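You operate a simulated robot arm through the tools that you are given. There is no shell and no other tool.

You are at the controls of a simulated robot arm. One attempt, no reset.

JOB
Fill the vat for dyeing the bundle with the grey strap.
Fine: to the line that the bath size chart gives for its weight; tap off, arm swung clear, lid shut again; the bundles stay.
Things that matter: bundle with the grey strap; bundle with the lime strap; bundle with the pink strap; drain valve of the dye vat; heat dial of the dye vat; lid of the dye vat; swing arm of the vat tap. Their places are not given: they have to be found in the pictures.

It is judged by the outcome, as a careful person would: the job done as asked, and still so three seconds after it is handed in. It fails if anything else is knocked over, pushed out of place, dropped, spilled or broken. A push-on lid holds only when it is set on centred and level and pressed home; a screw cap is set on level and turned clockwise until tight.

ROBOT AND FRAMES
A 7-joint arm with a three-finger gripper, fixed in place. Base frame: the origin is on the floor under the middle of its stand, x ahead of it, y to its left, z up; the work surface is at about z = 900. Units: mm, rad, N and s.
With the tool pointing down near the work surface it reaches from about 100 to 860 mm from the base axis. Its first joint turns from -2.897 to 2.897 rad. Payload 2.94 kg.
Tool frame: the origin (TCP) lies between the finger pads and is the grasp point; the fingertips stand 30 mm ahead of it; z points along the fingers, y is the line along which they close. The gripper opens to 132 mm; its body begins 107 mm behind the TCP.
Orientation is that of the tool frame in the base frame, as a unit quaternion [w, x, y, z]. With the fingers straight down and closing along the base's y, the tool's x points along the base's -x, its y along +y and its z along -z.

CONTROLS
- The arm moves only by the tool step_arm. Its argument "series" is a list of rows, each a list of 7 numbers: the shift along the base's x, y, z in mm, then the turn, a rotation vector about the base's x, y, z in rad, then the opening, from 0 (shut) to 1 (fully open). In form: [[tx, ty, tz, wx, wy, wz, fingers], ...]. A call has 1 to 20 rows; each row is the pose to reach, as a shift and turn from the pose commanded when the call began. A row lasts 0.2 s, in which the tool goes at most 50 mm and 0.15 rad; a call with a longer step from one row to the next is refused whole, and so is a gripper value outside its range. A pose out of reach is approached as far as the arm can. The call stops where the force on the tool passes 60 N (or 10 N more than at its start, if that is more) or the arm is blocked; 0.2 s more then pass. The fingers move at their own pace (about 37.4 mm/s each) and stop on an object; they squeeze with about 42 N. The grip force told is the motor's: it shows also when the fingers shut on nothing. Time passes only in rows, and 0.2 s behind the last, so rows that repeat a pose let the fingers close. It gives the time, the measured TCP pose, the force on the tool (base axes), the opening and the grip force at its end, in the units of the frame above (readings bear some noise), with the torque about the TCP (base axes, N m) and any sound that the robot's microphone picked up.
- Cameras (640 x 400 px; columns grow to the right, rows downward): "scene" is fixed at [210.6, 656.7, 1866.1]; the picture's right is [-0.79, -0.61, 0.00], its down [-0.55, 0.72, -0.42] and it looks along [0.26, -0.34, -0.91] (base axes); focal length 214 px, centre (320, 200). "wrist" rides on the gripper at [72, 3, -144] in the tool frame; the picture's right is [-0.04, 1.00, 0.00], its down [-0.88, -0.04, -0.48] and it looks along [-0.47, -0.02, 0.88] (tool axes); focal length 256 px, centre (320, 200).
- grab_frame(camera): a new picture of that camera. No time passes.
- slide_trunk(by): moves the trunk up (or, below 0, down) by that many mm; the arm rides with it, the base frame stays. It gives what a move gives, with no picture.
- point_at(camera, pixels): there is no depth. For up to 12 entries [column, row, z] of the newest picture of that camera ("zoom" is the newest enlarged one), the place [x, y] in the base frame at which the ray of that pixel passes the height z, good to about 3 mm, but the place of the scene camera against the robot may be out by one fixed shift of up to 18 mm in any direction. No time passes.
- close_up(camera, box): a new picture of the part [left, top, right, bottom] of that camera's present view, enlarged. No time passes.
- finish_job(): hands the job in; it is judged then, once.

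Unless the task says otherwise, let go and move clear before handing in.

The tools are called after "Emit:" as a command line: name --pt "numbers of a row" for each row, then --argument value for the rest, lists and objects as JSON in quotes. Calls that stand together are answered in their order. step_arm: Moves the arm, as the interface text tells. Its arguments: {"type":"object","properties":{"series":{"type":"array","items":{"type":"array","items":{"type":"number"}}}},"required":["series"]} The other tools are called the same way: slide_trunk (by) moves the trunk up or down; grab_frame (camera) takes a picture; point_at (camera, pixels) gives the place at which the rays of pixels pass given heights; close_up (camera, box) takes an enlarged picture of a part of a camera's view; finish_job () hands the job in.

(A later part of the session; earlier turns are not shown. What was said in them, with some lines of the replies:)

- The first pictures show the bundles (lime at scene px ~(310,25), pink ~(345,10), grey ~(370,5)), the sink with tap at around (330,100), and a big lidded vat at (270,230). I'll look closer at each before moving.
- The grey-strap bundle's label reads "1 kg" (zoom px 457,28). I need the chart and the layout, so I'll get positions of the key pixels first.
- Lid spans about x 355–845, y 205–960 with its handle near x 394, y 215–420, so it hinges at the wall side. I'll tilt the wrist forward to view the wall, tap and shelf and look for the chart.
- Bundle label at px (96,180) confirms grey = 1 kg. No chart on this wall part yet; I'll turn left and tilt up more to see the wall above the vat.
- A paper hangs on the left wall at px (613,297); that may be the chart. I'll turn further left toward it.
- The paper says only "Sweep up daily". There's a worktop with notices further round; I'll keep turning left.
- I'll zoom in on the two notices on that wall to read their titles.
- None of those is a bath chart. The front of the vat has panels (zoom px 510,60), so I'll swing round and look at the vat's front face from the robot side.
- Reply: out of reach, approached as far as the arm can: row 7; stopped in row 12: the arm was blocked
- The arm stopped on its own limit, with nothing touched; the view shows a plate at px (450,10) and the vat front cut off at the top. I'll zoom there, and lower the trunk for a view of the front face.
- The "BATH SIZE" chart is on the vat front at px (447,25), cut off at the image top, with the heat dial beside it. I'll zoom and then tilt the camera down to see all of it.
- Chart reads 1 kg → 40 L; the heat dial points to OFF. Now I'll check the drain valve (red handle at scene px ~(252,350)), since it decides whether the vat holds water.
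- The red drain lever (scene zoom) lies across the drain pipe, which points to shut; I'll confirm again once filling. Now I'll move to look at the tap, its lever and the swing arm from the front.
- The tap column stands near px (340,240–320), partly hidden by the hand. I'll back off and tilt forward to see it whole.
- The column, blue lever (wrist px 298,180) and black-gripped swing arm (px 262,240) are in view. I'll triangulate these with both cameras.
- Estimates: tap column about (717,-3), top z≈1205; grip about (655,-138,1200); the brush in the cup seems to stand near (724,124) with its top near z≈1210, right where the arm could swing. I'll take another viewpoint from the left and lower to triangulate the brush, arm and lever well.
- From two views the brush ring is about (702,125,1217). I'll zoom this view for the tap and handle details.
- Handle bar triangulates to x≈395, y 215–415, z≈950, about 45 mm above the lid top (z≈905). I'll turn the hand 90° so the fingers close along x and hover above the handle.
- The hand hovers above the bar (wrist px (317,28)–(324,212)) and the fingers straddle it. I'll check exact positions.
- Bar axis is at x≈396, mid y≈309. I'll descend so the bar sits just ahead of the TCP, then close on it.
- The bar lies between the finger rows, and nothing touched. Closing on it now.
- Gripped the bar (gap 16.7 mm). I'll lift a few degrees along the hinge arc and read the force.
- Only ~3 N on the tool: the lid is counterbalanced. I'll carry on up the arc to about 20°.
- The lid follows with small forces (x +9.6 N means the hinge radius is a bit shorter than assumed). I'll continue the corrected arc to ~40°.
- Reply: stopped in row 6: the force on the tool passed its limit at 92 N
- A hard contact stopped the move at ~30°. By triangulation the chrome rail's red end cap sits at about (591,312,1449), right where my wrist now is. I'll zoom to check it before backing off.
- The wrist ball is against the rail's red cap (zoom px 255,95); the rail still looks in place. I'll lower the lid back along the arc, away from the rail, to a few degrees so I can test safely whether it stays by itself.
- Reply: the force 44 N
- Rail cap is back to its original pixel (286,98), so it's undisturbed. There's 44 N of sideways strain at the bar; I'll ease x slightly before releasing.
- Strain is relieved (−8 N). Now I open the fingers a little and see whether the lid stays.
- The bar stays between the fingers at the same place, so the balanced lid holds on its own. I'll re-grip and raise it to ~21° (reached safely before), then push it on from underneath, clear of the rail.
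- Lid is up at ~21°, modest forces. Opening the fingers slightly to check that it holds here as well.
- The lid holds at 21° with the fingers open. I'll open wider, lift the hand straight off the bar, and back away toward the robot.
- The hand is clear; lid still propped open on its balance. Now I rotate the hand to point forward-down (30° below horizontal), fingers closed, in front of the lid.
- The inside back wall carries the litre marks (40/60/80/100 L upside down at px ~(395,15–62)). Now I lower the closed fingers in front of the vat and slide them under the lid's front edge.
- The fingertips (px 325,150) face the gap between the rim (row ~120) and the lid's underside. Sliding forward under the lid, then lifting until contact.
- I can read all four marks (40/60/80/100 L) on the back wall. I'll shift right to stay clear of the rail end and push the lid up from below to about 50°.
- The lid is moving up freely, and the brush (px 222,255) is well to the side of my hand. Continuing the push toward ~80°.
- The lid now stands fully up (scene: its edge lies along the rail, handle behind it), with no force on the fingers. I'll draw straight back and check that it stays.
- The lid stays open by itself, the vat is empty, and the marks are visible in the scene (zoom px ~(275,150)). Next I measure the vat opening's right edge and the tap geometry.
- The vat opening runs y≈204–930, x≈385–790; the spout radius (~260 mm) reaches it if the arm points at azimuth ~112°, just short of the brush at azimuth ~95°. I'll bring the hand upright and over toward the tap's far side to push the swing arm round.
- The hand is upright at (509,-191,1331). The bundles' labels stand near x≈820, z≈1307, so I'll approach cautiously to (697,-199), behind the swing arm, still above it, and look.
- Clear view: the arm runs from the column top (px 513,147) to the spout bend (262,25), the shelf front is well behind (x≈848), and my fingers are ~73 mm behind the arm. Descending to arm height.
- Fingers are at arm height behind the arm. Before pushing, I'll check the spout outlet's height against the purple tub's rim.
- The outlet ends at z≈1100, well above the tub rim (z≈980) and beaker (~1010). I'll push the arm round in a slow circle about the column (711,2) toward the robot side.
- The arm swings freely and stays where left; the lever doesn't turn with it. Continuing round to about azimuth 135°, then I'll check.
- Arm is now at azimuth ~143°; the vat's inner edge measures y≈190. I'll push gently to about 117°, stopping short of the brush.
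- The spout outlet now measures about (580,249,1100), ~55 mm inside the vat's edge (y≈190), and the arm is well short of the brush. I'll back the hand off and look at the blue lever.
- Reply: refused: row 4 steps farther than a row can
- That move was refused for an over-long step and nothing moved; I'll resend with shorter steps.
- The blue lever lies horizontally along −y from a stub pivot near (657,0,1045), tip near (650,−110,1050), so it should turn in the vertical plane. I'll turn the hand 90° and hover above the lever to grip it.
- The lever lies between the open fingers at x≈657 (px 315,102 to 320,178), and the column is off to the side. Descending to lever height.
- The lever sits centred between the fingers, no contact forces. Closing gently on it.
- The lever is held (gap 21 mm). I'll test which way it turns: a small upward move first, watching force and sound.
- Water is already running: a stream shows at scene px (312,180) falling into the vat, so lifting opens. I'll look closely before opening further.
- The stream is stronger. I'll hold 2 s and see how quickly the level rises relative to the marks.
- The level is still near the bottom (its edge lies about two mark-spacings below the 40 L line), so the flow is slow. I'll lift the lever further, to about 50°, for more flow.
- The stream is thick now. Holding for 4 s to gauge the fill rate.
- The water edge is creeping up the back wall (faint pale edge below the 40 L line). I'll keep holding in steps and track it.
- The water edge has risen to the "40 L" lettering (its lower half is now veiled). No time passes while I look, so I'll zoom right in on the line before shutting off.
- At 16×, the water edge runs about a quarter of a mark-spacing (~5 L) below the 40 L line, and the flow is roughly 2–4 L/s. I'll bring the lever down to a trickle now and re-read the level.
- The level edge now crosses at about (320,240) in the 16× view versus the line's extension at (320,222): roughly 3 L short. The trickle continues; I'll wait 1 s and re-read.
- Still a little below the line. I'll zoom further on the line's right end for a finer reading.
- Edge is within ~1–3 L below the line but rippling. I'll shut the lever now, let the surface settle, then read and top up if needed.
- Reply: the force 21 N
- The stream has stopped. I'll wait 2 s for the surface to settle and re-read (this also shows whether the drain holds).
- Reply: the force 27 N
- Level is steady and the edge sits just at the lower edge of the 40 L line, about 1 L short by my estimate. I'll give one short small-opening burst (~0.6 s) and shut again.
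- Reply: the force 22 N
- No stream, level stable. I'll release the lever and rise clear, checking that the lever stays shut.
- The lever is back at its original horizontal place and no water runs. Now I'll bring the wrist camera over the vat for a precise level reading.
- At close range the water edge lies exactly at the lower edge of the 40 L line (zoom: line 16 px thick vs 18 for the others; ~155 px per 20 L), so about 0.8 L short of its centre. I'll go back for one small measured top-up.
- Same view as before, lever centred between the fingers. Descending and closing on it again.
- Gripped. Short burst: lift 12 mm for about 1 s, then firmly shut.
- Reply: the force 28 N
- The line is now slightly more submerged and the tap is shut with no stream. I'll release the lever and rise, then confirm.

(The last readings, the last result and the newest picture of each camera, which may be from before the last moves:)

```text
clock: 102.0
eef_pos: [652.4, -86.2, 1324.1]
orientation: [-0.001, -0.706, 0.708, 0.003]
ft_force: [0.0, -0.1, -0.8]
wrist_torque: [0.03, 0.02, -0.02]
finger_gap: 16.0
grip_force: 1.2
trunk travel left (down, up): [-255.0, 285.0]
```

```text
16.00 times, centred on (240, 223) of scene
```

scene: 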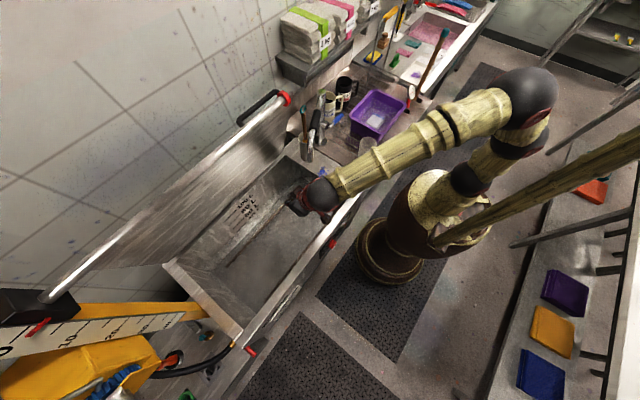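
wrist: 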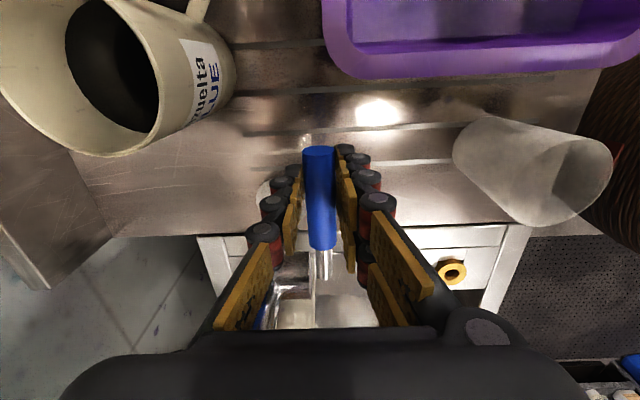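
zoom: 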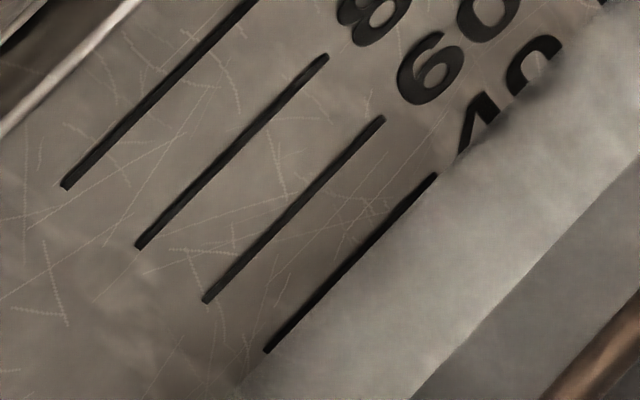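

Tap off, level at the line. Now I turn the hand back and go over to the far side of the swing arm, staying above brush and column.

Emit:
step_arm --pt "1 26 4 0 0 -0.1427 0" --pt "2 53 8 0 0 -0.285 0" --pt "3 79 10 0 0 -0.428 0" --pt "4 106 10 0 0 -0.571 0" --pt "5 132 10 0 0 -0.713 0" --pt "6 159 10 0 0 -0.856 0" --pt "7 185 10 0 0 -0.999 0" --pt "8 212 10 0 0 -1.141 0" --pt "9 238 10 0 0 -1.284 0" --pt "10 265 10 0 0 -1.427 0" --pt "10.6 291 10 0 0 -1.569 0"

Emit:
grab_frame --camera "wrist"

Emit:
close_up --camera "scene" --box '[240, 60, 380, 200]'

```text
clock: 104.6
eef_pos: [664.3, 184.8, 1337.4]
orientation: [0.001, 0.007, 1.0, -0.004]
ft_force: [-0.3, -54.2, 1.6]
wrist_torque: [1.03, -0.12, -1.07]
finger_gap: 0.0
grip_force: 28.4
trunk travel left (down, up): [-255.0, 285.0]
stopped in row 11: the force on the tool passed its limit at 68 N (the readings are from after the stop); the commanded pose is now the measured one
```

```text
taken
```

wrist: 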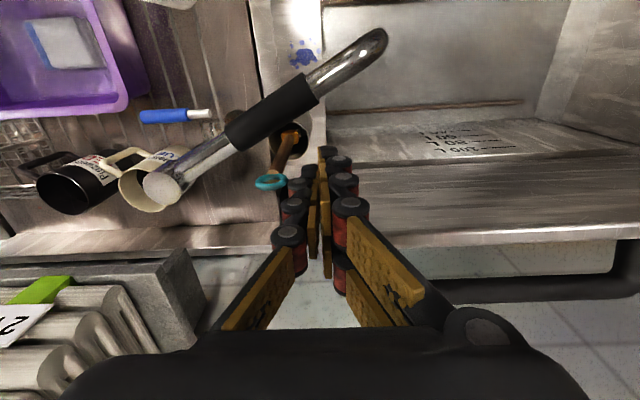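

```text
2.86 times, centred on (310, 130) of scene
```

zoom: 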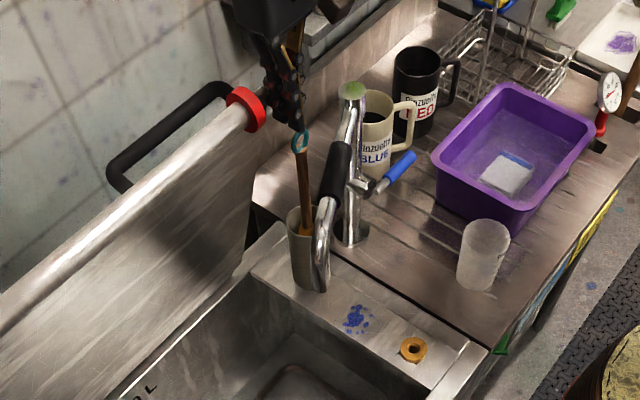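

The stop came from my fingers touching the lid's right side edge: the torque puts contact near (684,·,1356), which fits the lid leaning at about 65–70°, not vertical. I'll back off and check the lid, brush and arm.

Emit:
step_arm --pt "0 -15 0 0 0 0 0" --pt "-10 -35 5 0 0 0 0" --pt "-30 -45 10 0 0 0 0"

Emit:
grab_frame --camera "wrist"

Emit:
grab_frame --camera "scene"

Emit:
close_up --camera "scene" --box '[180, 60, 340, 220]'

```text
clock: 105.4
eef_pos: [633.5, 151.9, 1347.6]
orientation: [0.002, 0.005, 1.0, -0.003]
ft_force: [0.8, 0.2, 0.3]
wrist_torque: [-0.04, -0.01, -0.02]
finger_gap: 0.2
grip_force: 28.8
trunk travel left (down, up): [-255.0, 285.0]
```

```text
taken
```

wrist: 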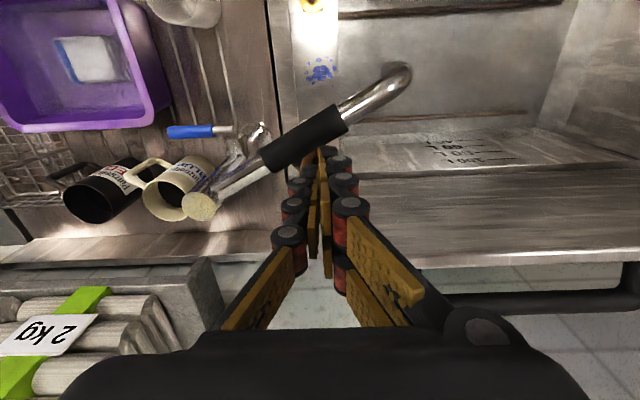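

```text
taken
```

scene: 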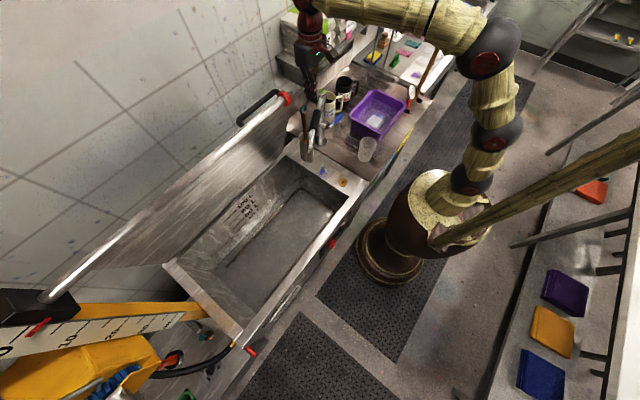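

```text
2.50 times, centred on (260, 140) of scene
```

zoom: 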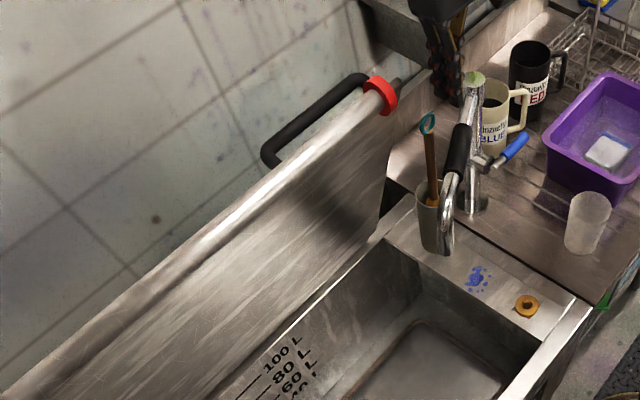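

The lid leans at ~70° (top edge near x≈681, z≈1362), which leaves little room beside the swing arm. I'll first nudge the lid further upright, using the fingers against the underside of its top edge, leaning the hand away from the rail end.

Emit:
step_arm --pt "-5 0 0 0.12 0 0 0" --pt "-10 0 0 0.24 0 0 0" --pt "-12 10 -2 0.35 0 0 0" --pt "-12 30 -5 0.35 0 0 0" --pt "-12 50 -8 0.35 0 0 0" --pt "-12 72 -8 0.35 0 0 0"

Emit:
grab_frame --camera "wrist"

Emit:
close_up --camera "scene" --box '[200, 40, 360, 200]'

```text
clock: 106.8
eef_pos: [624.1, 225.4, 1339.9]
orientation: [0.0, 0.003, 0.985, 0.172]
ft_force: [0.5, -0.7, -0.6]
wrist_torque: [-0.04, -0.01, 0.03]
finger_gap: 0.2
grip_force: 28.4
trunk travel left (down, up): [-255.0, 285.0]
```

```text
taken
```

wrist: 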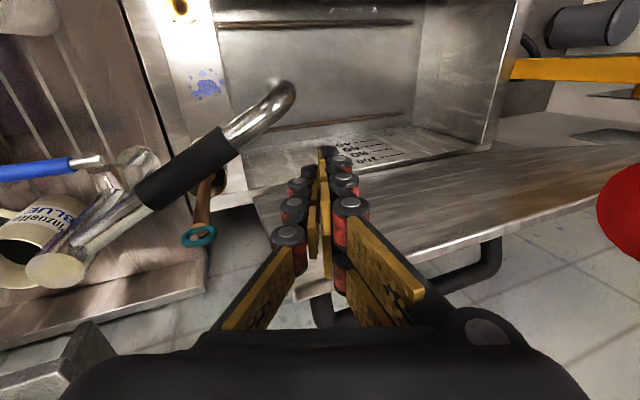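

```text
2.50 times, centred on (280, 120) of scene
```

zoom: 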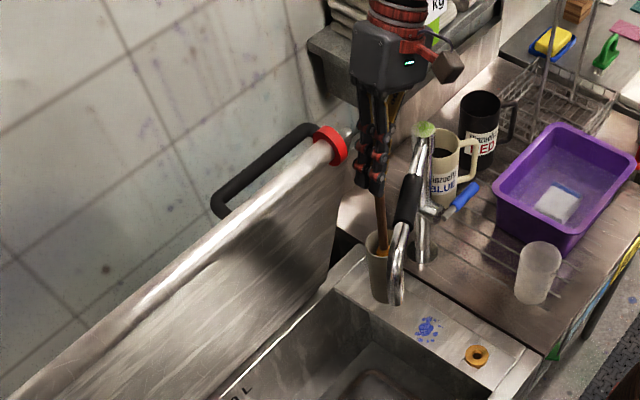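

The fingers stand in front of the lid's underside near its top edge, with the red cap (px 625,210) well to the side. Pushing +x gently to bring the lid upright.

Emit:
step_arm --pt "15 0 0 0 0 0 0" --pt "30 0 0 0 0 0 0" --pt "45 0 0 0 0 0 0" --pt "60 0 0 0 0 0 0" --pt "75 0 0 0 0 0 0" --pt "90 0 0 0 0 0 0" --pt "105 0 0 0 0 0 0" --pt "120 0 0 0 0 0 0" --pt "135 0 0 0 0 0 0" --pt "148 0 0 0 0 0 0"

Emit:
grab_frame --camera "wrist"

Emit:
close_up --camera "scene" --box '[200, 40, 360, 200]'

```text
clock: 109.0
eef_pos: [752.4, 224.0, 1348.8]
orientation: [-0.003, 0.0, 0.985, 0.171]
ft_force: [-50.6, -5.9, 4.4]
wrist_torque: [0.11, -1.42, -0.35]
finger_gap: 0.0
grip_force: 28.9
trunk travel left (down, up): [-255.0, 285.0]
stopped in row 10: the force on the tool passed its limit at 70 N (the readings are from after the stop); the commanded pose is now the measured one
```

```text
taken
```

wrist: 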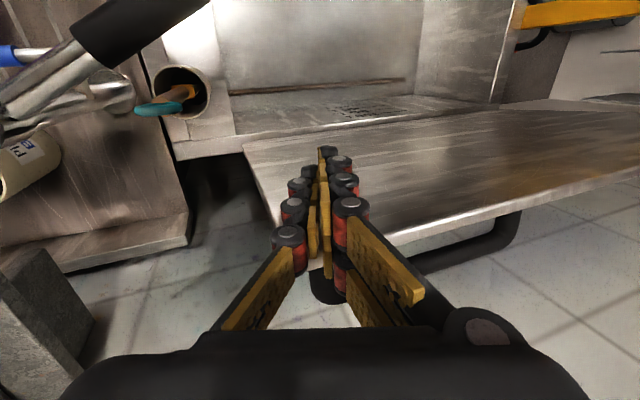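

```text
2.50 times, centred on (280, 120) of scene
```

zoom: 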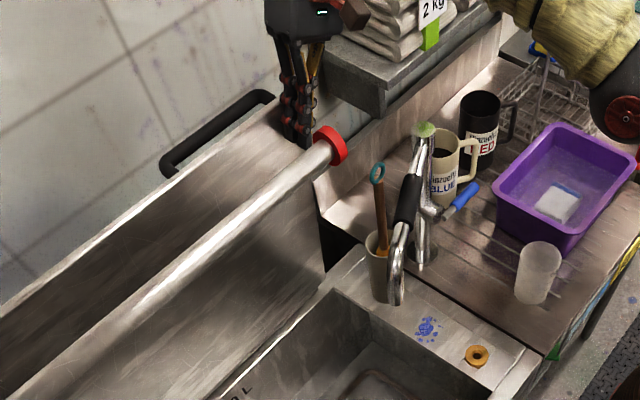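

The lid reached its stop (~81°, 50–70 N) and is now clear of the rail line in the scene. I'll retreat, check it stays, and set the hand upright above the spot beside the swing arm.

Emit:
step_arm --pt "-25 0 0 0 0 0 0" --pt "-55 0 0 0 0 0 0" --pt "-85 -5 -5 -0.12 0 0 0" --pt "-91 -12 -12 -0.24 0 0 0" --pt "-91 -19 -18 -0.345 0 0 0"

Emit:
grab_frame --camera "wrist"

Emit:
close_up --camera "scene" --box '[200, 40, 360, 200]'

```text
clock: 110.2
eef_pos: [671.6, 205.5, 1323.1]
orientation: [-0.003, 0.003, 1.0, -0.002]
ft_force: [-0.5, -0.2, -0.5]
wrist_torque: [0.03, -0.04, -0.02]
finger_gap: 0.0
grip_force: 28.9
trunk travel left (down, up): [-255.0, 285.0]
```

```text
taken
```

wrist: 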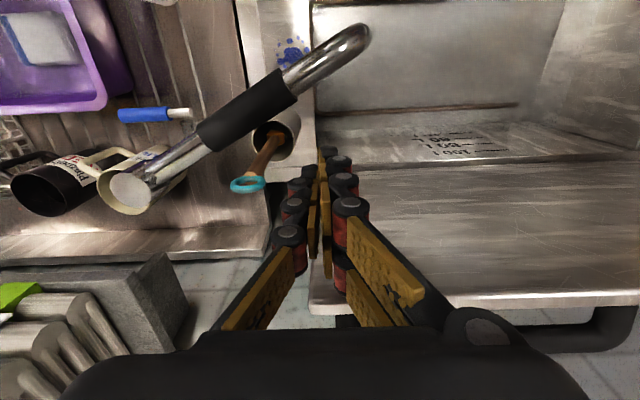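

```text
2.50 times, centred on (280, 120) of scene
```

zoom: 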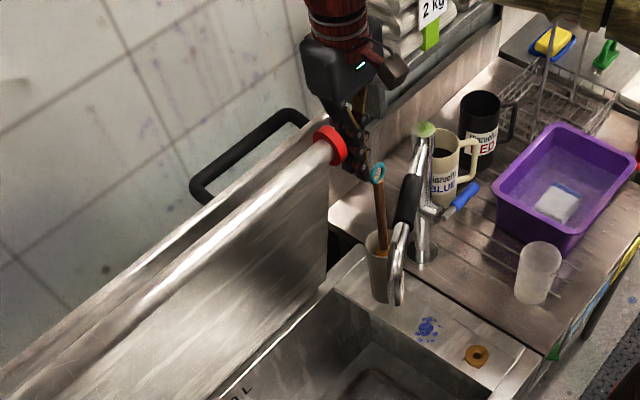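

The lid settled at ~75° (top edge near x≈718), leaving enough room. I'll lean the hand slightly back and descend beside the swing arm, between it and the lid, clear of the brush.

Emit:
step_arm --pt "-8 -1 0 0 -0.125 0 0" --pt "-16 -2 0 0 -0.25 0 0" --pt "-16 -2 -30 0 -0.25 0 0" --pt "-16 -2 -60 0 -0.25 0 0" --pt "-16 -2 -90 0 -0.25 0 0" --pt "-16 -2 -115 0 -0.25 0 0" --pt "-16 -2 -128 0 -0.25 0 0"

Emit:
grab_frame --camera "wrist"

Emit:
close_up --camera "scene" --box '[230, 60, 370, 200]'

```text
clock: 111.8
eef_pos: [655.4, 204.5, 1194.8]
orientation: [0.121, 0.004, 0.993, -0.001]
ft_force: [0.0, -0.3, 0.1]
wrist_torque: [0.03, 0.01, -0.03]
finger_gap: 0.2
grip_force: 28.7
trunk travel left (down, up): [-255.0, 285.0]
```

```text
taken
```

wrist: 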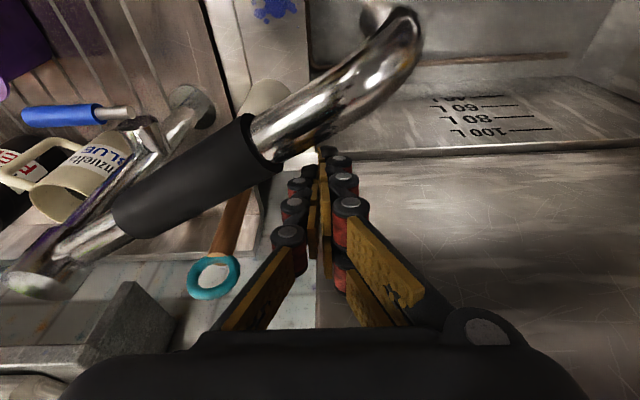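

```text
2.86 times, centred on (300, 130) of scene
```

zoom: 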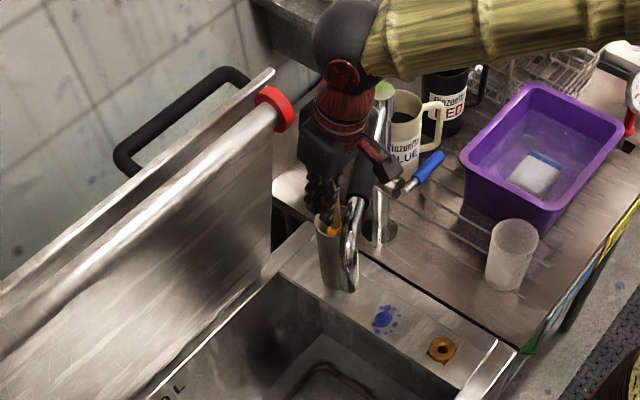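

The fingers stand beside the arm with brush ring (px 214,277) and lid both clear. Pushing the arm back round toward the sink.

Emit:
step_arm --pt "-13.5 -8 0 0 0 0 0" --pt "-30.3 -15 0 0 0 0 0" --pt "-46.4 -23.4 0 0 0 0 0" --pt "-64.7 -35.2 0 0 0 0 0" --pt "-81.6 -48.9 0 0 0 0 0" --pt "-97 -64.3 0 0 0 0 0" --pt "-110.7 -81.2 0 0 0 0 0" --pt "-122.5 -99.5 0 0 0 0 0"

Emit:
grab_frame --camera "wrist"

Emit:
close_up --camera "scene" --box '[250, 60, 390, 200]'

```text
clock: 113.5
eef_pos: [532.2, 104.7, 1196.2]
orientation: [0.122, 0.003, 0.993, 0.001]
ft_force: [0.2, -1.0, 0.3]
wrist_torque: [0.03, 0.0, -0.01]
finger_gap: 0.0
grip_force: 28.7
trunk travel left (down, up): [-255.0, 285.0]
```

```text
taken
```

wrist: 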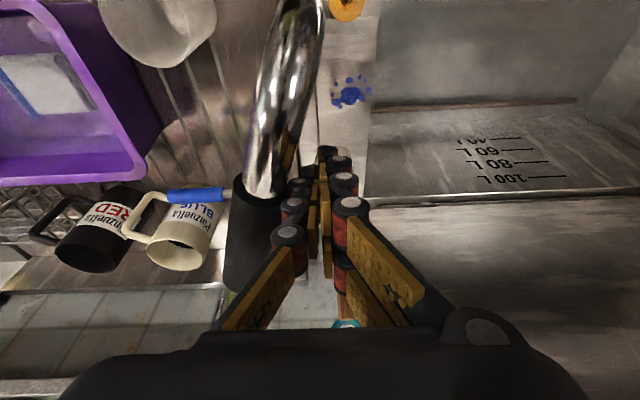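

```text
2.86 times, centred on (320, 130) of scene
```

zoom: 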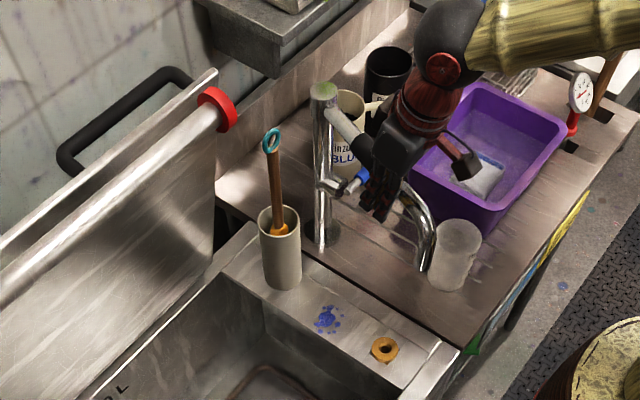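

Brush undisturbed; the arm follows. Continuing round to its original side over the sink.

Emit:
step_arm --pt "-9.9 -19.4 0 0 0 0 0" --pt "-17.7 -39.7 0 0 0 0 0" --pt "-23.4 -60.8 0 0 0 0 0" --pt "-26.8 -82.3 0 0 0 0 0" --pt "-27.9 -104 0 0 0 0 0" --pt "-26.8 -125.7 0 0 0 0 0" --pt "-23.4 -147.2 0 0 0 0 0" --pt "-17.7 -168.3 0 0 0 0 0" --pt "-9.9 -188.6 0 0 0 0 0" --pt "0 -208 0 0 0 0 0" --pt "11.8 -226.3 0 0 0 0 0" --pt "25.5 -243.2 0 0 0 0 0" --pt "36 -254 0 0 0 0 0" --pt "36 -254 0 0 0 0 0"

Emit:
grab_frame --camera "wrist"

Emit:
close_up --camera "scene" --box '[270, 40, 430, 180]'

```text
clock: 116.5
eef_pos: [570.2, -150.8, 1196.2]
orientation: [0.123, 0.003, 0.992, 0.0]
ft_force: [0.5, 0.6, 0.0]
wrist_torque: [0.02, 0.01, 0.01]
finger_gap: 0.4
grip_force: 28.7
trunk travel left (down, up): [-255.0, 285.0]
```

```text
taken
```

wrist: 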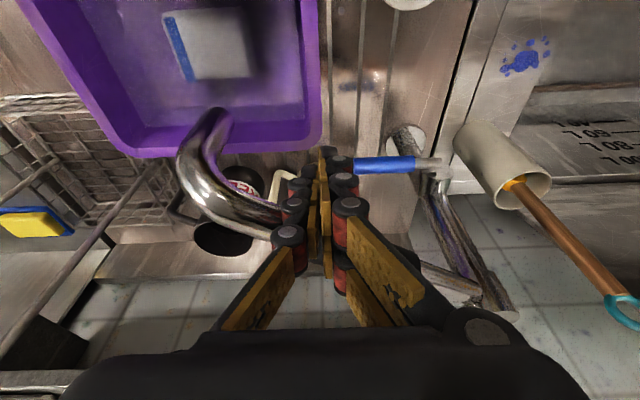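

```text
2.86 times, centred on (350, 110) of scene
```

zoom: 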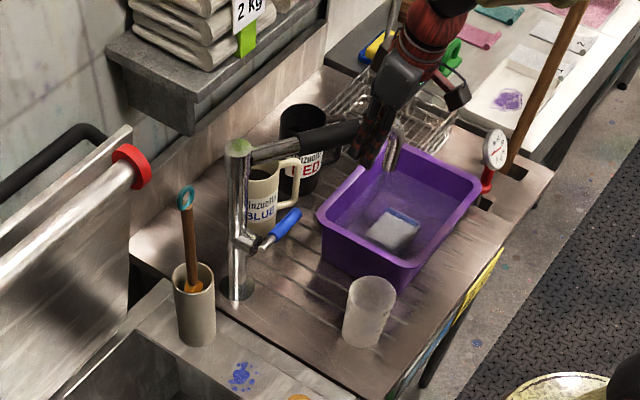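

The swing arm is back over the tub, close to its original place. I'll back the hand away from it and raise up.

Emit:
step_arm --pt "-20 12 0 0 0 0 0" --pt "-40 25 0 0 0.08 0 0" --pt "-40 30 40 0 0.16 0 0" --pt "-40 40 80 0 0.246 0 0" --pt "-40 50 120 0 0.246 0 0"

Emit:
slide_trunk --by 150

Emit:
grab_frame --camera "wrist"

Emit:
grab_frame --camera "scene"

```text
clock: 117.8
eef_pos: [528.1, -100.6, 1314.5]
orientation: [-0.001, 0.004, 1.0, -0.001]
ft_force: [-1.1, 0.7, -0.9]
wrist_torque: [-0.01, -0.01, 0.0]
finger_gap: 0.2
grip_force: 28.7
trunk travel left (down, up): [-255.0, 285.0]
```

```text
clock: 119.5
eef_pos: [528.2, -100.2, 1464.1]
orientation: [0.0, 0.004, 1.0, -0.001]
ft_force: [-0.2, 0.3, -0.4]
wrist_torque: [-0.04, -0.01, -0.02]
finger_gap: 0.2
grip_force: 28.6
trunk travel left (down, up): [-405.0, 135.0]
```

```text
taken
```

wrist: 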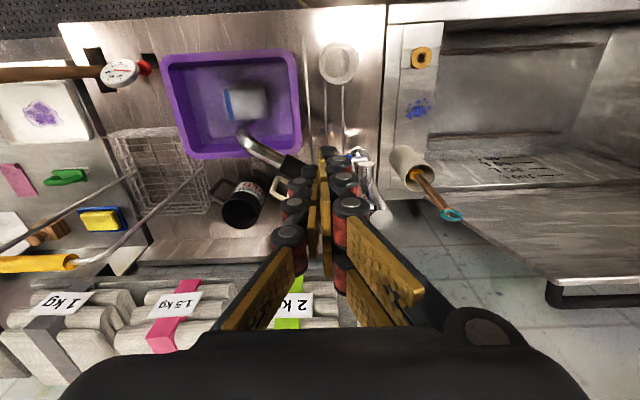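

```text
taken
```

scene: 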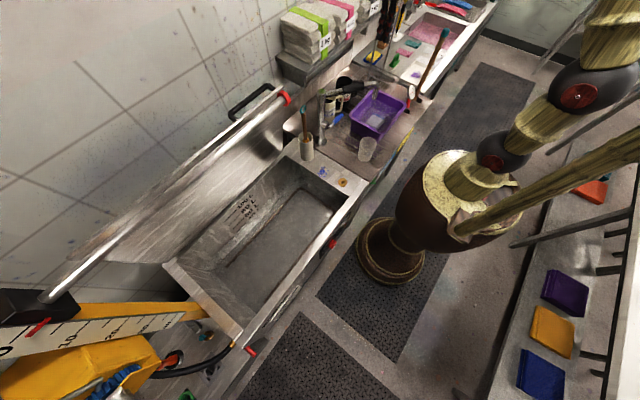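

Seen from above, the lid's top right corner is near (728,200,1356) and its handle bar near (769,·,1352) behind it. I'll go over the top and behind the handle, leaning the hand back from the rail.

Emit:
step_arm --pt "27 30 0 0.033 -0.044 0 0" --pt "54 62 0 0.066 -0.088 0 0" --pt "82 95 0 0.099 -0.132 0 0" --pt "110 128 0 0.132 -0.176 0 0" --pt "138 162 0 0.165 -0.22 0 0" --pt "166 196 0 0.198 -0.264 0 0" --pt "194 230 0 0.231 -0.308 0 0" --pt "222 264 0 0.264 -0.352 0 0" --pt "250 298 0 0.297 -0.396 0 0" --pt "278 328 0 0.33 -0.44 0 0"

Emit:
grab_frame --camera "wrist"

Emit:
close_up --camera "scene" --box '[200, 20, 360, 160]'

```text
clock: 121.7
eef_pos: [808.4, 229.0, 1461.9]
orientation: [0.215, 0.003, 0.963, 0.163]
ft_force: [0.5, 1.0, -0.1]
wrist_torque: [-0.02, 0.02, 0.0]
finger_gap: 0.1
grip_force: 28.4
trunk travel left (down, up): [-405.0, 135.0]
```

```text
taken
```

wrist: 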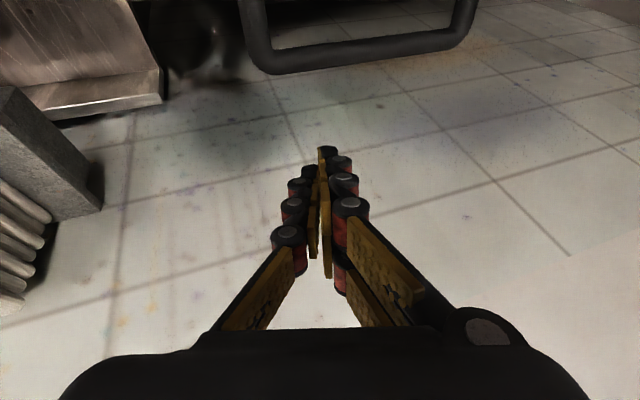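

```text
2.86 times, centred on (280, 90) of scene
```

zoom: 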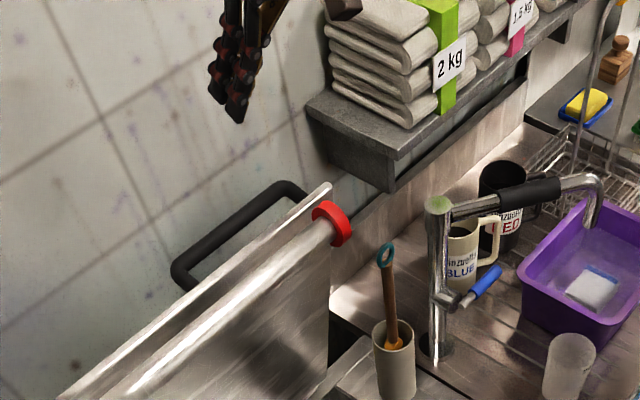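

The handle bar is at x≈783, z≈1350 (right end y≈211), and my fingers are above and behind it. I'll shift slightly back and descend behind the bar.

Emit:
step_arm --pt "8 3 0 0 0 0 0" --pt "15 5 -20 0 0 0 0" --pt "15 5 -45 0 0 0 0" --pt "15 5 -70 0 0 0 0" --pt "15 5 -92 0 0 0 0" --pt "15 5 -110 0 0 0 0"

Emit:
grab_frame --camera "wrist"

Emit:
close_up --camera "scene" --box '[200, 20, 360, 160]'

```text
clock: 123.1
eef_pos: [823.9, 232.5, 1355.1]
orientation: [0.216, 0.003, 0.963, 0.163]
ft_force: [0.2, -0.4, 0.5]
wrist_torque: [0.01, 0.01, 0.0]
finger_gap: 0.0
grip_force: 28.5
trunk travel left (down, up): [-405.0, 135.0]
```

```text
taken
```

wrist: 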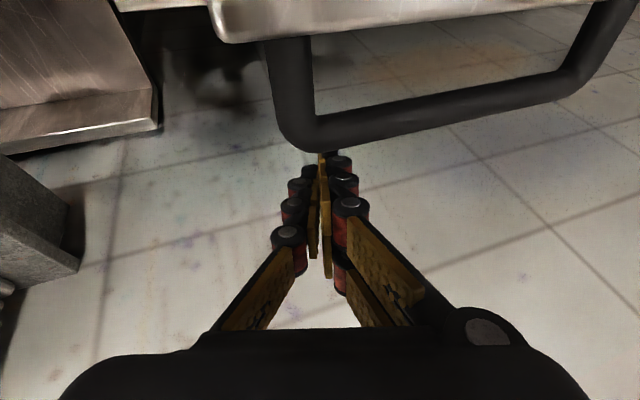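

```text
2.86 times, centred on (280, 90) of scene
```

zoom: 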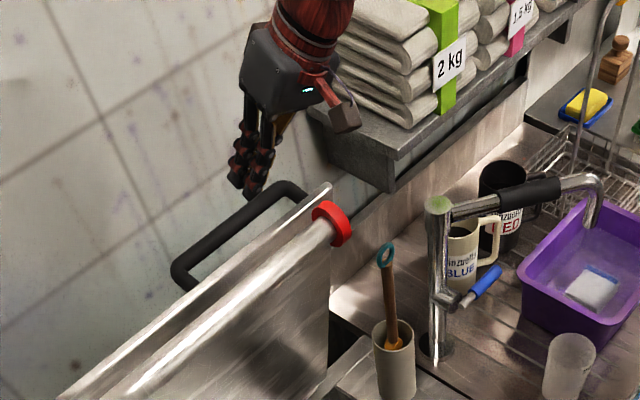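

The bar (px 310,135) lies just ahead of the fingers. Now I pull it forward and down along the lid's arc, to about 50°.

Emit:
step_arm --pt "-10 0 1 0 0 0 0" --pt "-20 0 1 0 0 0 0" --pt "-34 0 -2 0 0 0 0" --pt "-51 0 -5 0 0 0 0" --pt "-68 0 -8 0 0 0 0" --pt "-86.5 0 -13.5 0 0 0 0" --pt "-105 0 -19 0 0 0 0" --pt "-123 0 -26 0 0 0 0" --pt "-141.5 0 -33.5 0 0 0 0" --pt "-159 0 -42 0 0 0 0" --pt "-176.5 0 -51 0 0 0 0" --pt "-193 0 -61 0 0 0 0" --pt "-210 0 -72 0 0 0 0"

Emit:
grab_frame --camera "wrist"

Emit:
grab_frame --camera "scene"

```text
clock: 125.9
eef_pos: [609.8, 231.3, 1280.5]
orientation: [0.215, 0.003, 0.963, 0.163]
ft_force: [-0.2, 0.4, -0.6]
wrist_torque: [0.0, -0.02, 0.0]
finger_gap: 0.0
grip_force: 28.7
trunk travel left (down, up): [-405.0, 135.0]
```

```text
taken
```

wrist: 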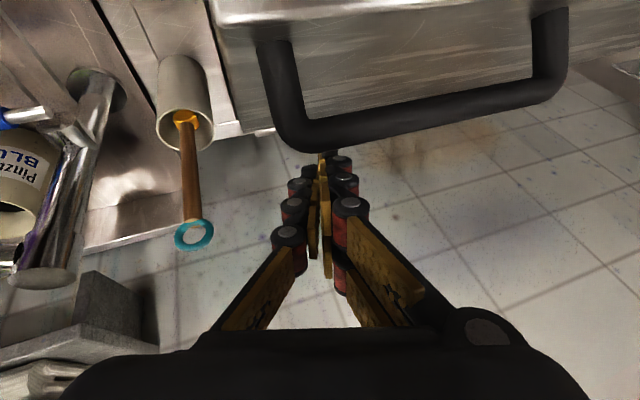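

```text
taken
```

scene: 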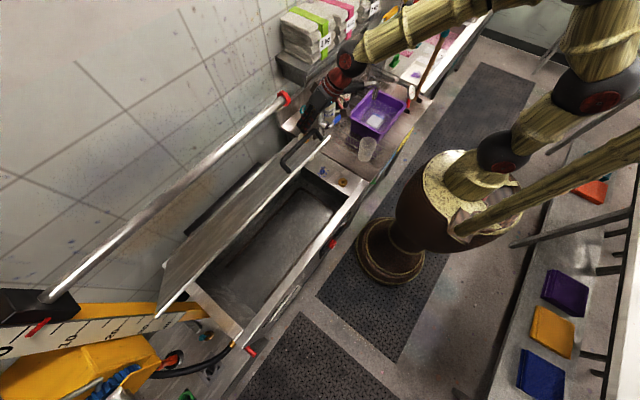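

The lid follows smoothly (now ~50°), brush and tap untouched. Continuing down the arc to about 12°.

Emit:
step_arm --pt "-15.5 0 -11 0 0 0 0" --pt "-31 0 -23 0 0 0 0" --pt "-46 0 -36 0 0 0 0" --pt "-60.5 0 -49 0 0 0 0" --pt "-74 0 -63 0 0 0 0" --pt "-87.4 0 -78 0 0 0 0" --pt "-100 0 -93 0 0 0 0" --pt "-112 0 -108.5 0 0 0 0" --pt "-123 0 -125 0 0 0 0" --pt "-133 0 -141 0 0 0 0" --pt "-142.5 0 -158 0 0 0 0" --pt "-151.6 0 -176 0 0 0 0" --pt "-159.5 0 -194 0 0 0 0" --pt "-167 0 -212 0 0 0 0" --pt "-173 0 -230 0 0 0 0"

Emit:
grab_frame --camera "wrist"

Emit:
grab_frame --camera "scene"

```text
clock: 129.1
eef_pos: [439.4, 230.6, 1053.5]
orientation: [0.216, 0.003, 0.963, 0.163]
ft_force: [0.4, 0.1, -0.1]
wrist_torque: [-0.02, 0.03, -0.04]
finger_gap: 0.0
grip_force: 28.6
trunk travel left (down, up): [-405.0, 135.0]
```

```text
taken
```

wrist: 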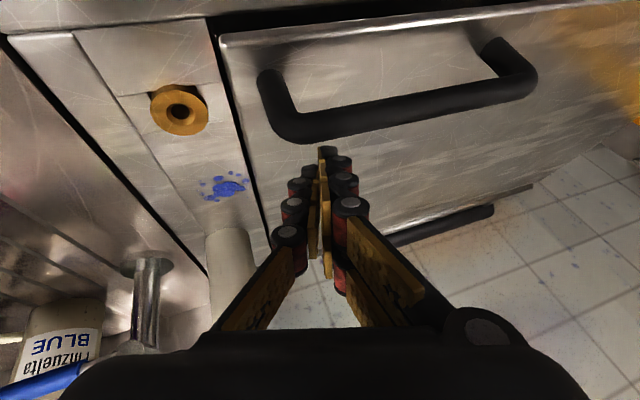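

```text
taken
```

scene: 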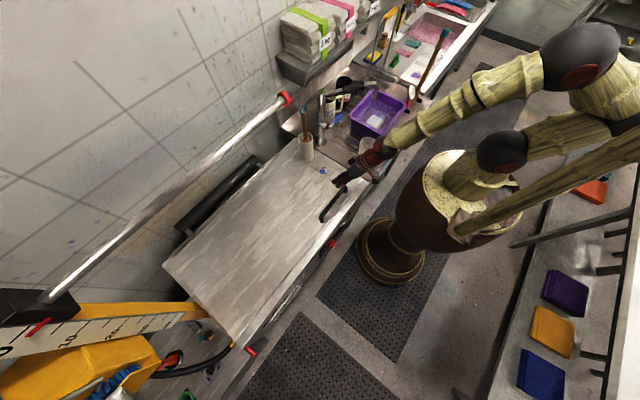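

The lid looks nearly down. I'll zoom to see whether a gap remains at the front edge.

Emit:
close_up --camera "scene" --box '[220, 150, 380, 350]'

Emit:
close_up --camera "wrist" --box '[180, 0, 560, 180]'

```text
2.00 times, centred on (300, 250) of scene
```

zoom: 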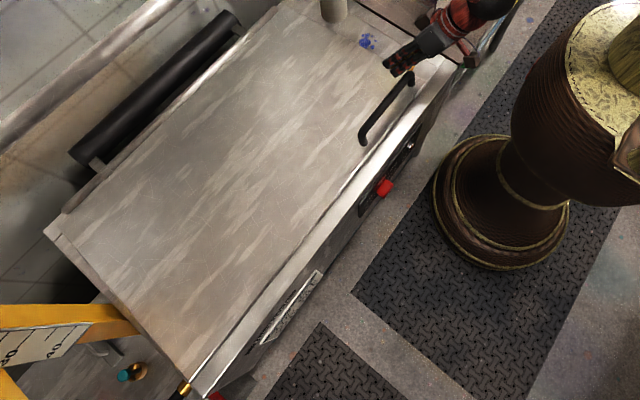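

```text
1.68 times, centred on (370, 90) of wrist
```

zoom: 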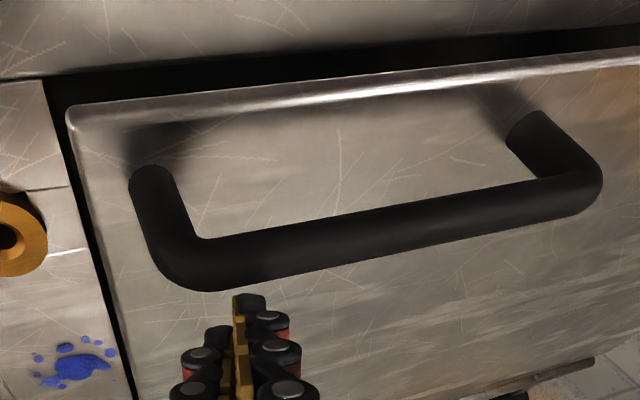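

The bar computes to (410,·,1028), i.e. the lid is still ~10° open. I'll set the hand upright above the handle and press it straight down until it seats.

Emit:
step_arm --pt "8 0 15 0 0 0 0" --pt "8 5 40 0 0 0 0" --pt "0 20 60 -0.08 0.11 0 0" --pt "-10 35 60 -0.165 0.22 0 0" --pt "-20 50 60 -0.25 0.33 0 0" --pt "-30 65 60 -0.33 0.44 0 0"

Emit:
grab_frame --camera "wrist"

```text
clock: 130.5
eef_pos: [412.0, 298.5, 1111.5]
orientation: [-0.002, 0.003, 1.0, -0.002]
ft_force: [3.4, 3.6, 1.8]
wrist_torque: [-0.22, 0.29, 0.0]
finger_gap: 0.0
grip_force: 28.7
out of reach, approached as far as the arm can: row 4
trunk travel left (down, up): [-405.0, 135.0]
```

```text
taken
```

wrist: 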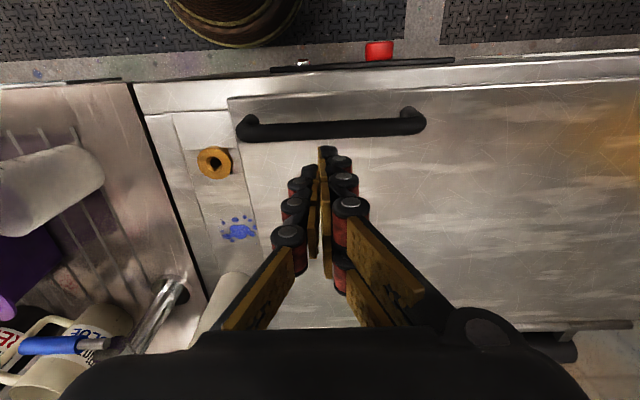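

The bar now computes to about (401,·,990), lid ~5° open. Pressing straight down on the bar with the closed fingertips until it seats.

Emit:
step_arm --pt "-6 5 -25 0 0 0 0" --pt "-11 8 -50 0 0 0 0" --pt "-12 8 -72 0 0 0 0" --pt "-13 8 -85 0 0 0 0" --pt "-14 8 -96 0 0 0 0" --pt "-15 8 -106 0 0 0 0" --pt "-15 8 -114 0 0 0 0" --pt "-15 8 -120 0 0 0 0"

Emit:
grab_frame --camera "wrist"

Emit:
grab_frame --camera "scene"

```text
clock: 132.3
eef_pos: [393.8, 305.9, 993.2]
orientation: [0.0, 0.004, 1.0, 0.0]
ft_force: [-1.9, -2.0, 12.2]
wrist_torque: [-0.13, 0.01, -0.02]
finger_gap: 0.1
grip_force: 28.3
trunk travel left (down, up): [-405.0, 135.0]
```

```text
taken
```

wrist: 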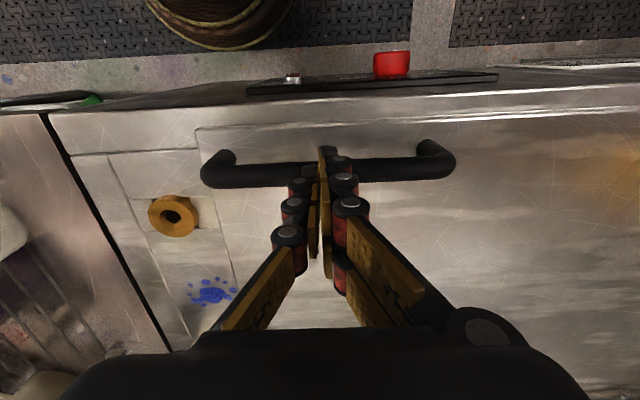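

```text
taken
```

scene: 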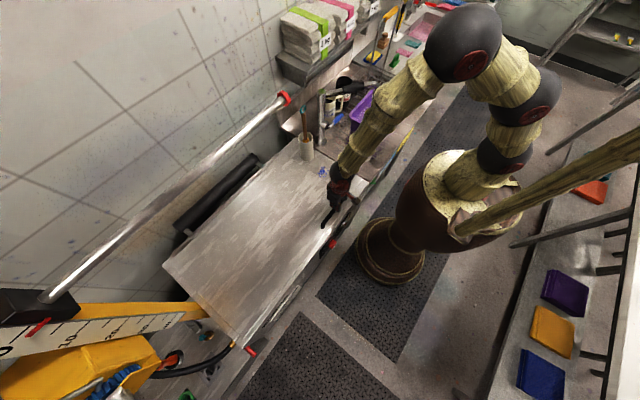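

Contact is made (12 N) with the tip near z≈963. A few more millimetres to press it home.

Emit:
step_arm --pt "0 0 -3 0 0 0 0" --pt "0 0 -6 0 0 0 0" --pt "0 0 -9 0 0 0 0" --pt "0 0 -12 0 0 0 0"

Emit:
close_up --camera "wrist" --box '[40, 60, 640, 260]'

```text
clock: 132.9
eef_pos: [394.9, 305.5, 994.5]
orientation: [0.001, 0.003, 1.0, 0.002]
ft_force: [-13.6, -8.8, 37.9]
wrist_torque: [-0.33, 0.28, -0.03]
finger_gap: 0.1
grip_force: 28.7
trunk travel left (down, up): [-405.0, 135.0]
stopped in row 2: the force on the tool passed its limit at 66 N (the readings are from after the stop); the commanded pose is now the measured one
```

```text
1.07 times, centred on (340, 160) of wrist (not enlarged: the box is as wide or as high as the picture)
```

zoom: 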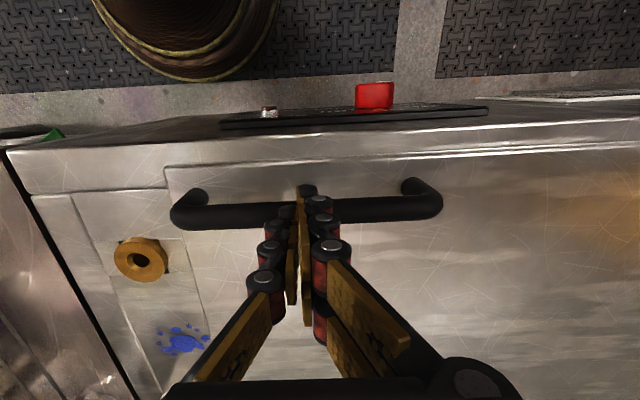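

It held firm at 66 N without moving further: the lid is seated. I'll lift off and inspect everything.

Emit:
step_arm --pt "0 0 10 0 0 0 0" --pt "0 0 40 0 0 0 0" --pt "-10 0 80 0 0 0 0" --pt "-20 0 120 0 0 0 0" --pt "-40 -20 160 0 0 0 0" --pt "-60 -50 190 0 0 0 0" --pt "-60 -90 200 0 0 0 0" --pt "-60 -130 210 0 0 0 0"

Emit:
grab_frame --camera "scene"

Emit:
grab_frame --camera "wrist"

Emit:
close_up --camera "scene" --box '[150, 140, 390, 290]'

Emit:
close_up --camera "scene" --box '[270, 40, 430, 180]'

```text
clock: 134.7
eef_pos: [338.7, 177.0, 1201.7]
orientation: [0.001, 0.003, 1.0, 0.002]
ft_force: [0.4, 0.1, -0.3]
wrist_torque: [0.05, -0.02, 0.02]
finger_gap: 0.2
grip_force: 28.4
trunk travel left (down, up): [-405.0, 135.0]
```

```text
taken
```

scene: 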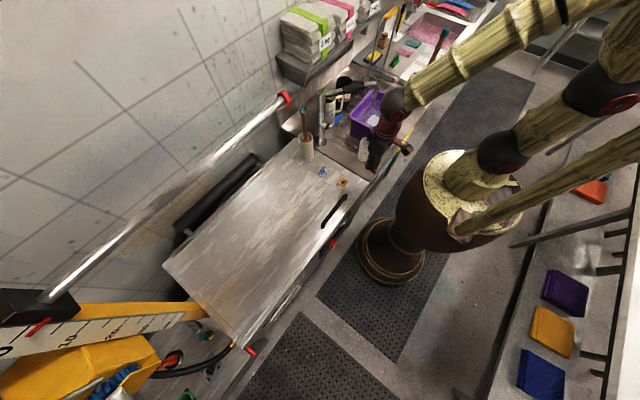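

```text
taken
```

wrist: 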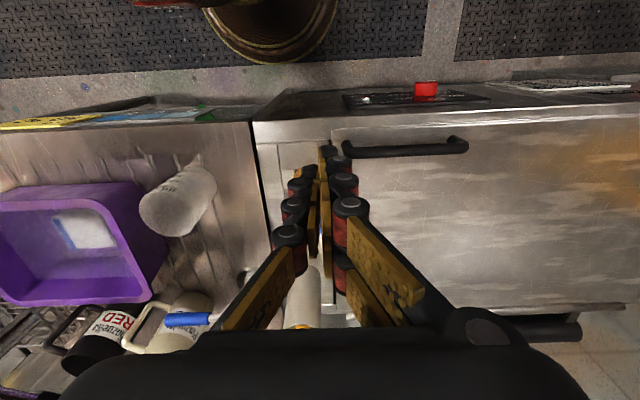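

```text
2.67 times, centred on (270, 215) of scene
```

zoom: 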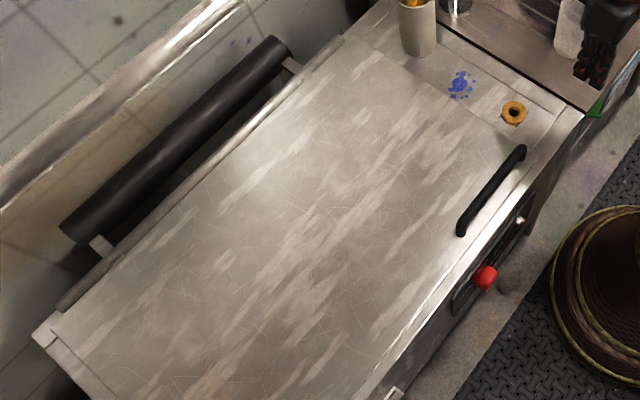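

```text
2.86 times, centred on (350, 110) of scene
```

zoom: 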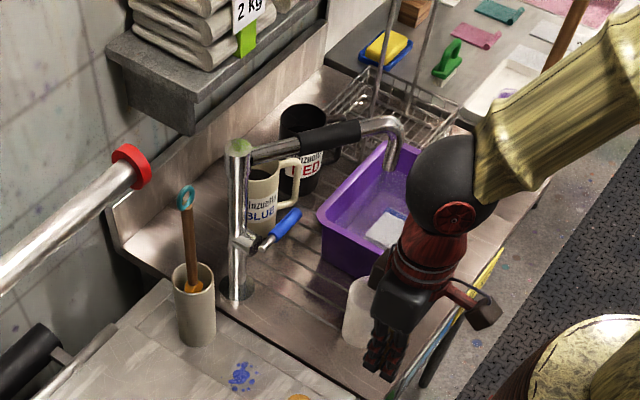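

The lid lies exactly as in the first picture (handle at zoom px (490,190)), the spout is over the tub and the lever is shut. I'll check the heat dial and drain lever, then move the hand well clear.

Emit:
close_up --camera "wrist" --box '[320, 60, 640, 160]'

Emit:
close_up --camera "scene" --box '[220, 325, 280, 365]'

Emit:
step_arm --pt "0 -30 35 0 0 0 0" --pt "0 -60 70 0 0 0 0" --pt "0 -90 105 0 0 0 0" --pt "10 -120 140 0 0 0 0" --pt "20 -150 175 0 0 0 0" --pt "30 -180 210 0 0 0 0" --pt "40 -210 240 0 0 0 0" --pt "50 -235 270 0 0 0 0"

Emit:
grab_frame --camera "scene"

Emit:
grab_frame --camera "wrist"

```text
2.00 times, centred on (480, 110) of wrist
```

zoom: 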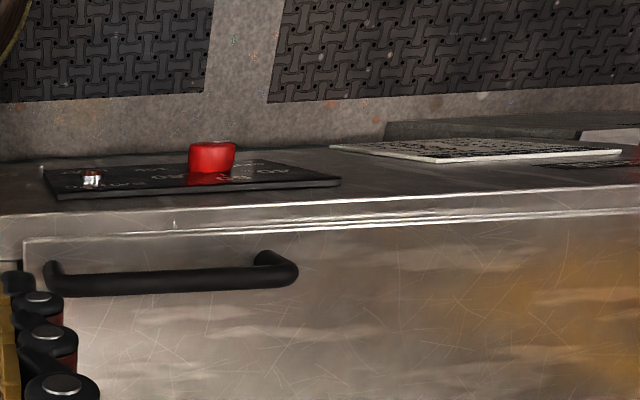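

```text
10.00 times, centred on (250, 345) of scene
```

zoom: 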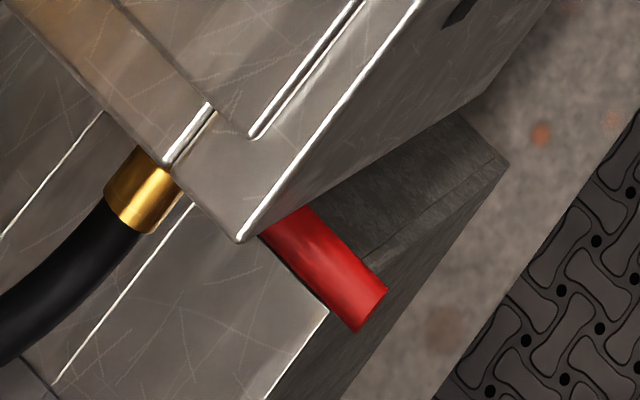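

```text
clock: 136.5
eef_pos: [386.0, -58.0, 1471.8]
orientation: [0.001, 0.003, 1.0, 0.002]
ft_force: [-0.4, 0.1, -0.9]
wrist_torque: [0.0, 0.02, 0.02]
finger_gap: 0.0
grip_force: 28.7
trunk travel left (down, up): [-405.0, 135.0]
```

```text
taken
```

scene: 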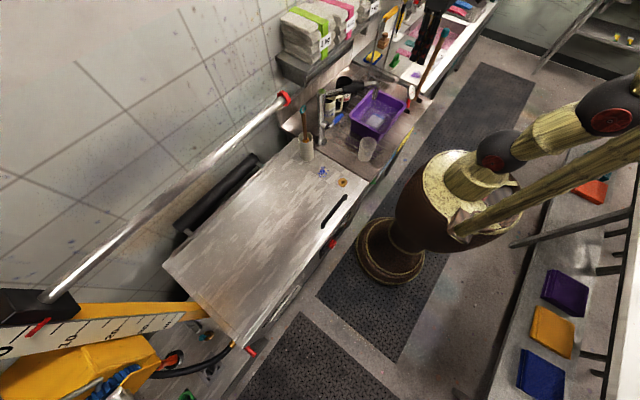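

```text
taken
```

wrist: 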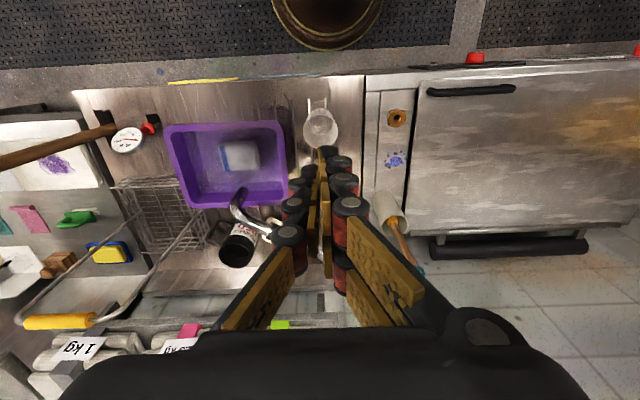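

All objects match the starting picture; drain lever and dial are unchanged. One last close look at the tap lever and the bundles.

Emit:
close_up --camera "scene" --box '[280, 60, 440, 170]'

Emit:
close_up --camera "scene" --box '[260, 0, 420, 100]'

```text
3.64 times, centred on (360, 115) of scene
```

zoom: 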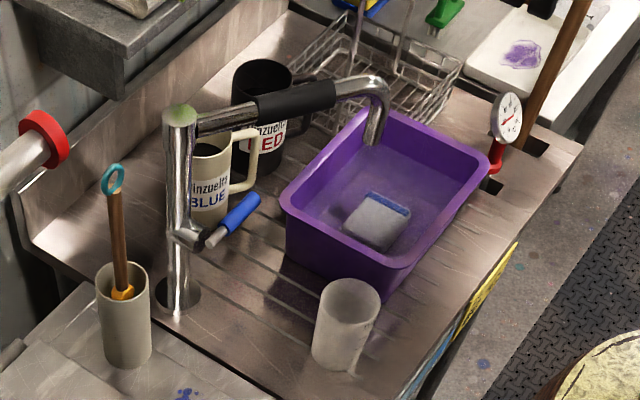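

```text
4.00 times, centred on (340, 50) of scene
```

zoom: 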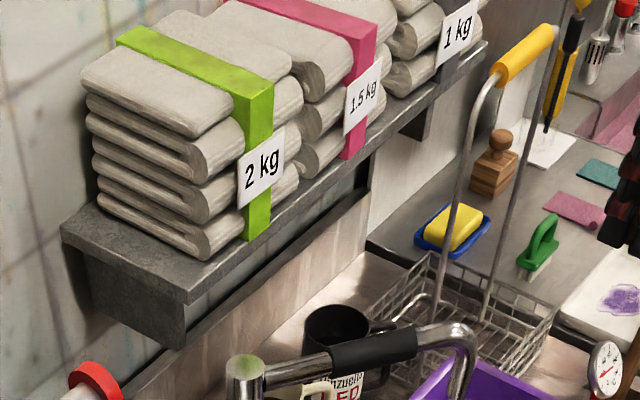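

The blue lever is in its original shut position with no stream, the swing arm is over the tub, the lid is down, and bundles, mugs, brush and beaker are where they were. Handing the job in.

Emit:
finish_job

```text
The job is handed in.
```

The vat is filled to about the 40 L line, which is what the bath size chart gives for the 1 kg bundle with the grey strap, and I've handed the job in.

- **Level:** a close-up showed the water just touching the lower edge of the 40 L line, about 0.8 L short. I then added a small top-up. I only checked that from the scene camera, so I put the final level at about 39.5–40 L.
- **Tap:** it is off, with the lever back in its original place and no stream. The swing arm is back over the sink.
- **Lid:** it is shut. I pressed it down until it held firm at 66 N, and it lies exactly as in the first picture.
- **Contacts along the way:** my wrist pressed against the red cap of the rail once, at about 92 N. My fingers also touched the lid's side edge once, at about 68 N. Nothing moved as a result: the rail cap was back at its original spot in the pictures afterwards.
- **Everything else:** the bundles, mugs, brush, beaker and tub are where they were, and the drain lever looks the same as at the start. I never touched the heat dial, which read OFF before filling.
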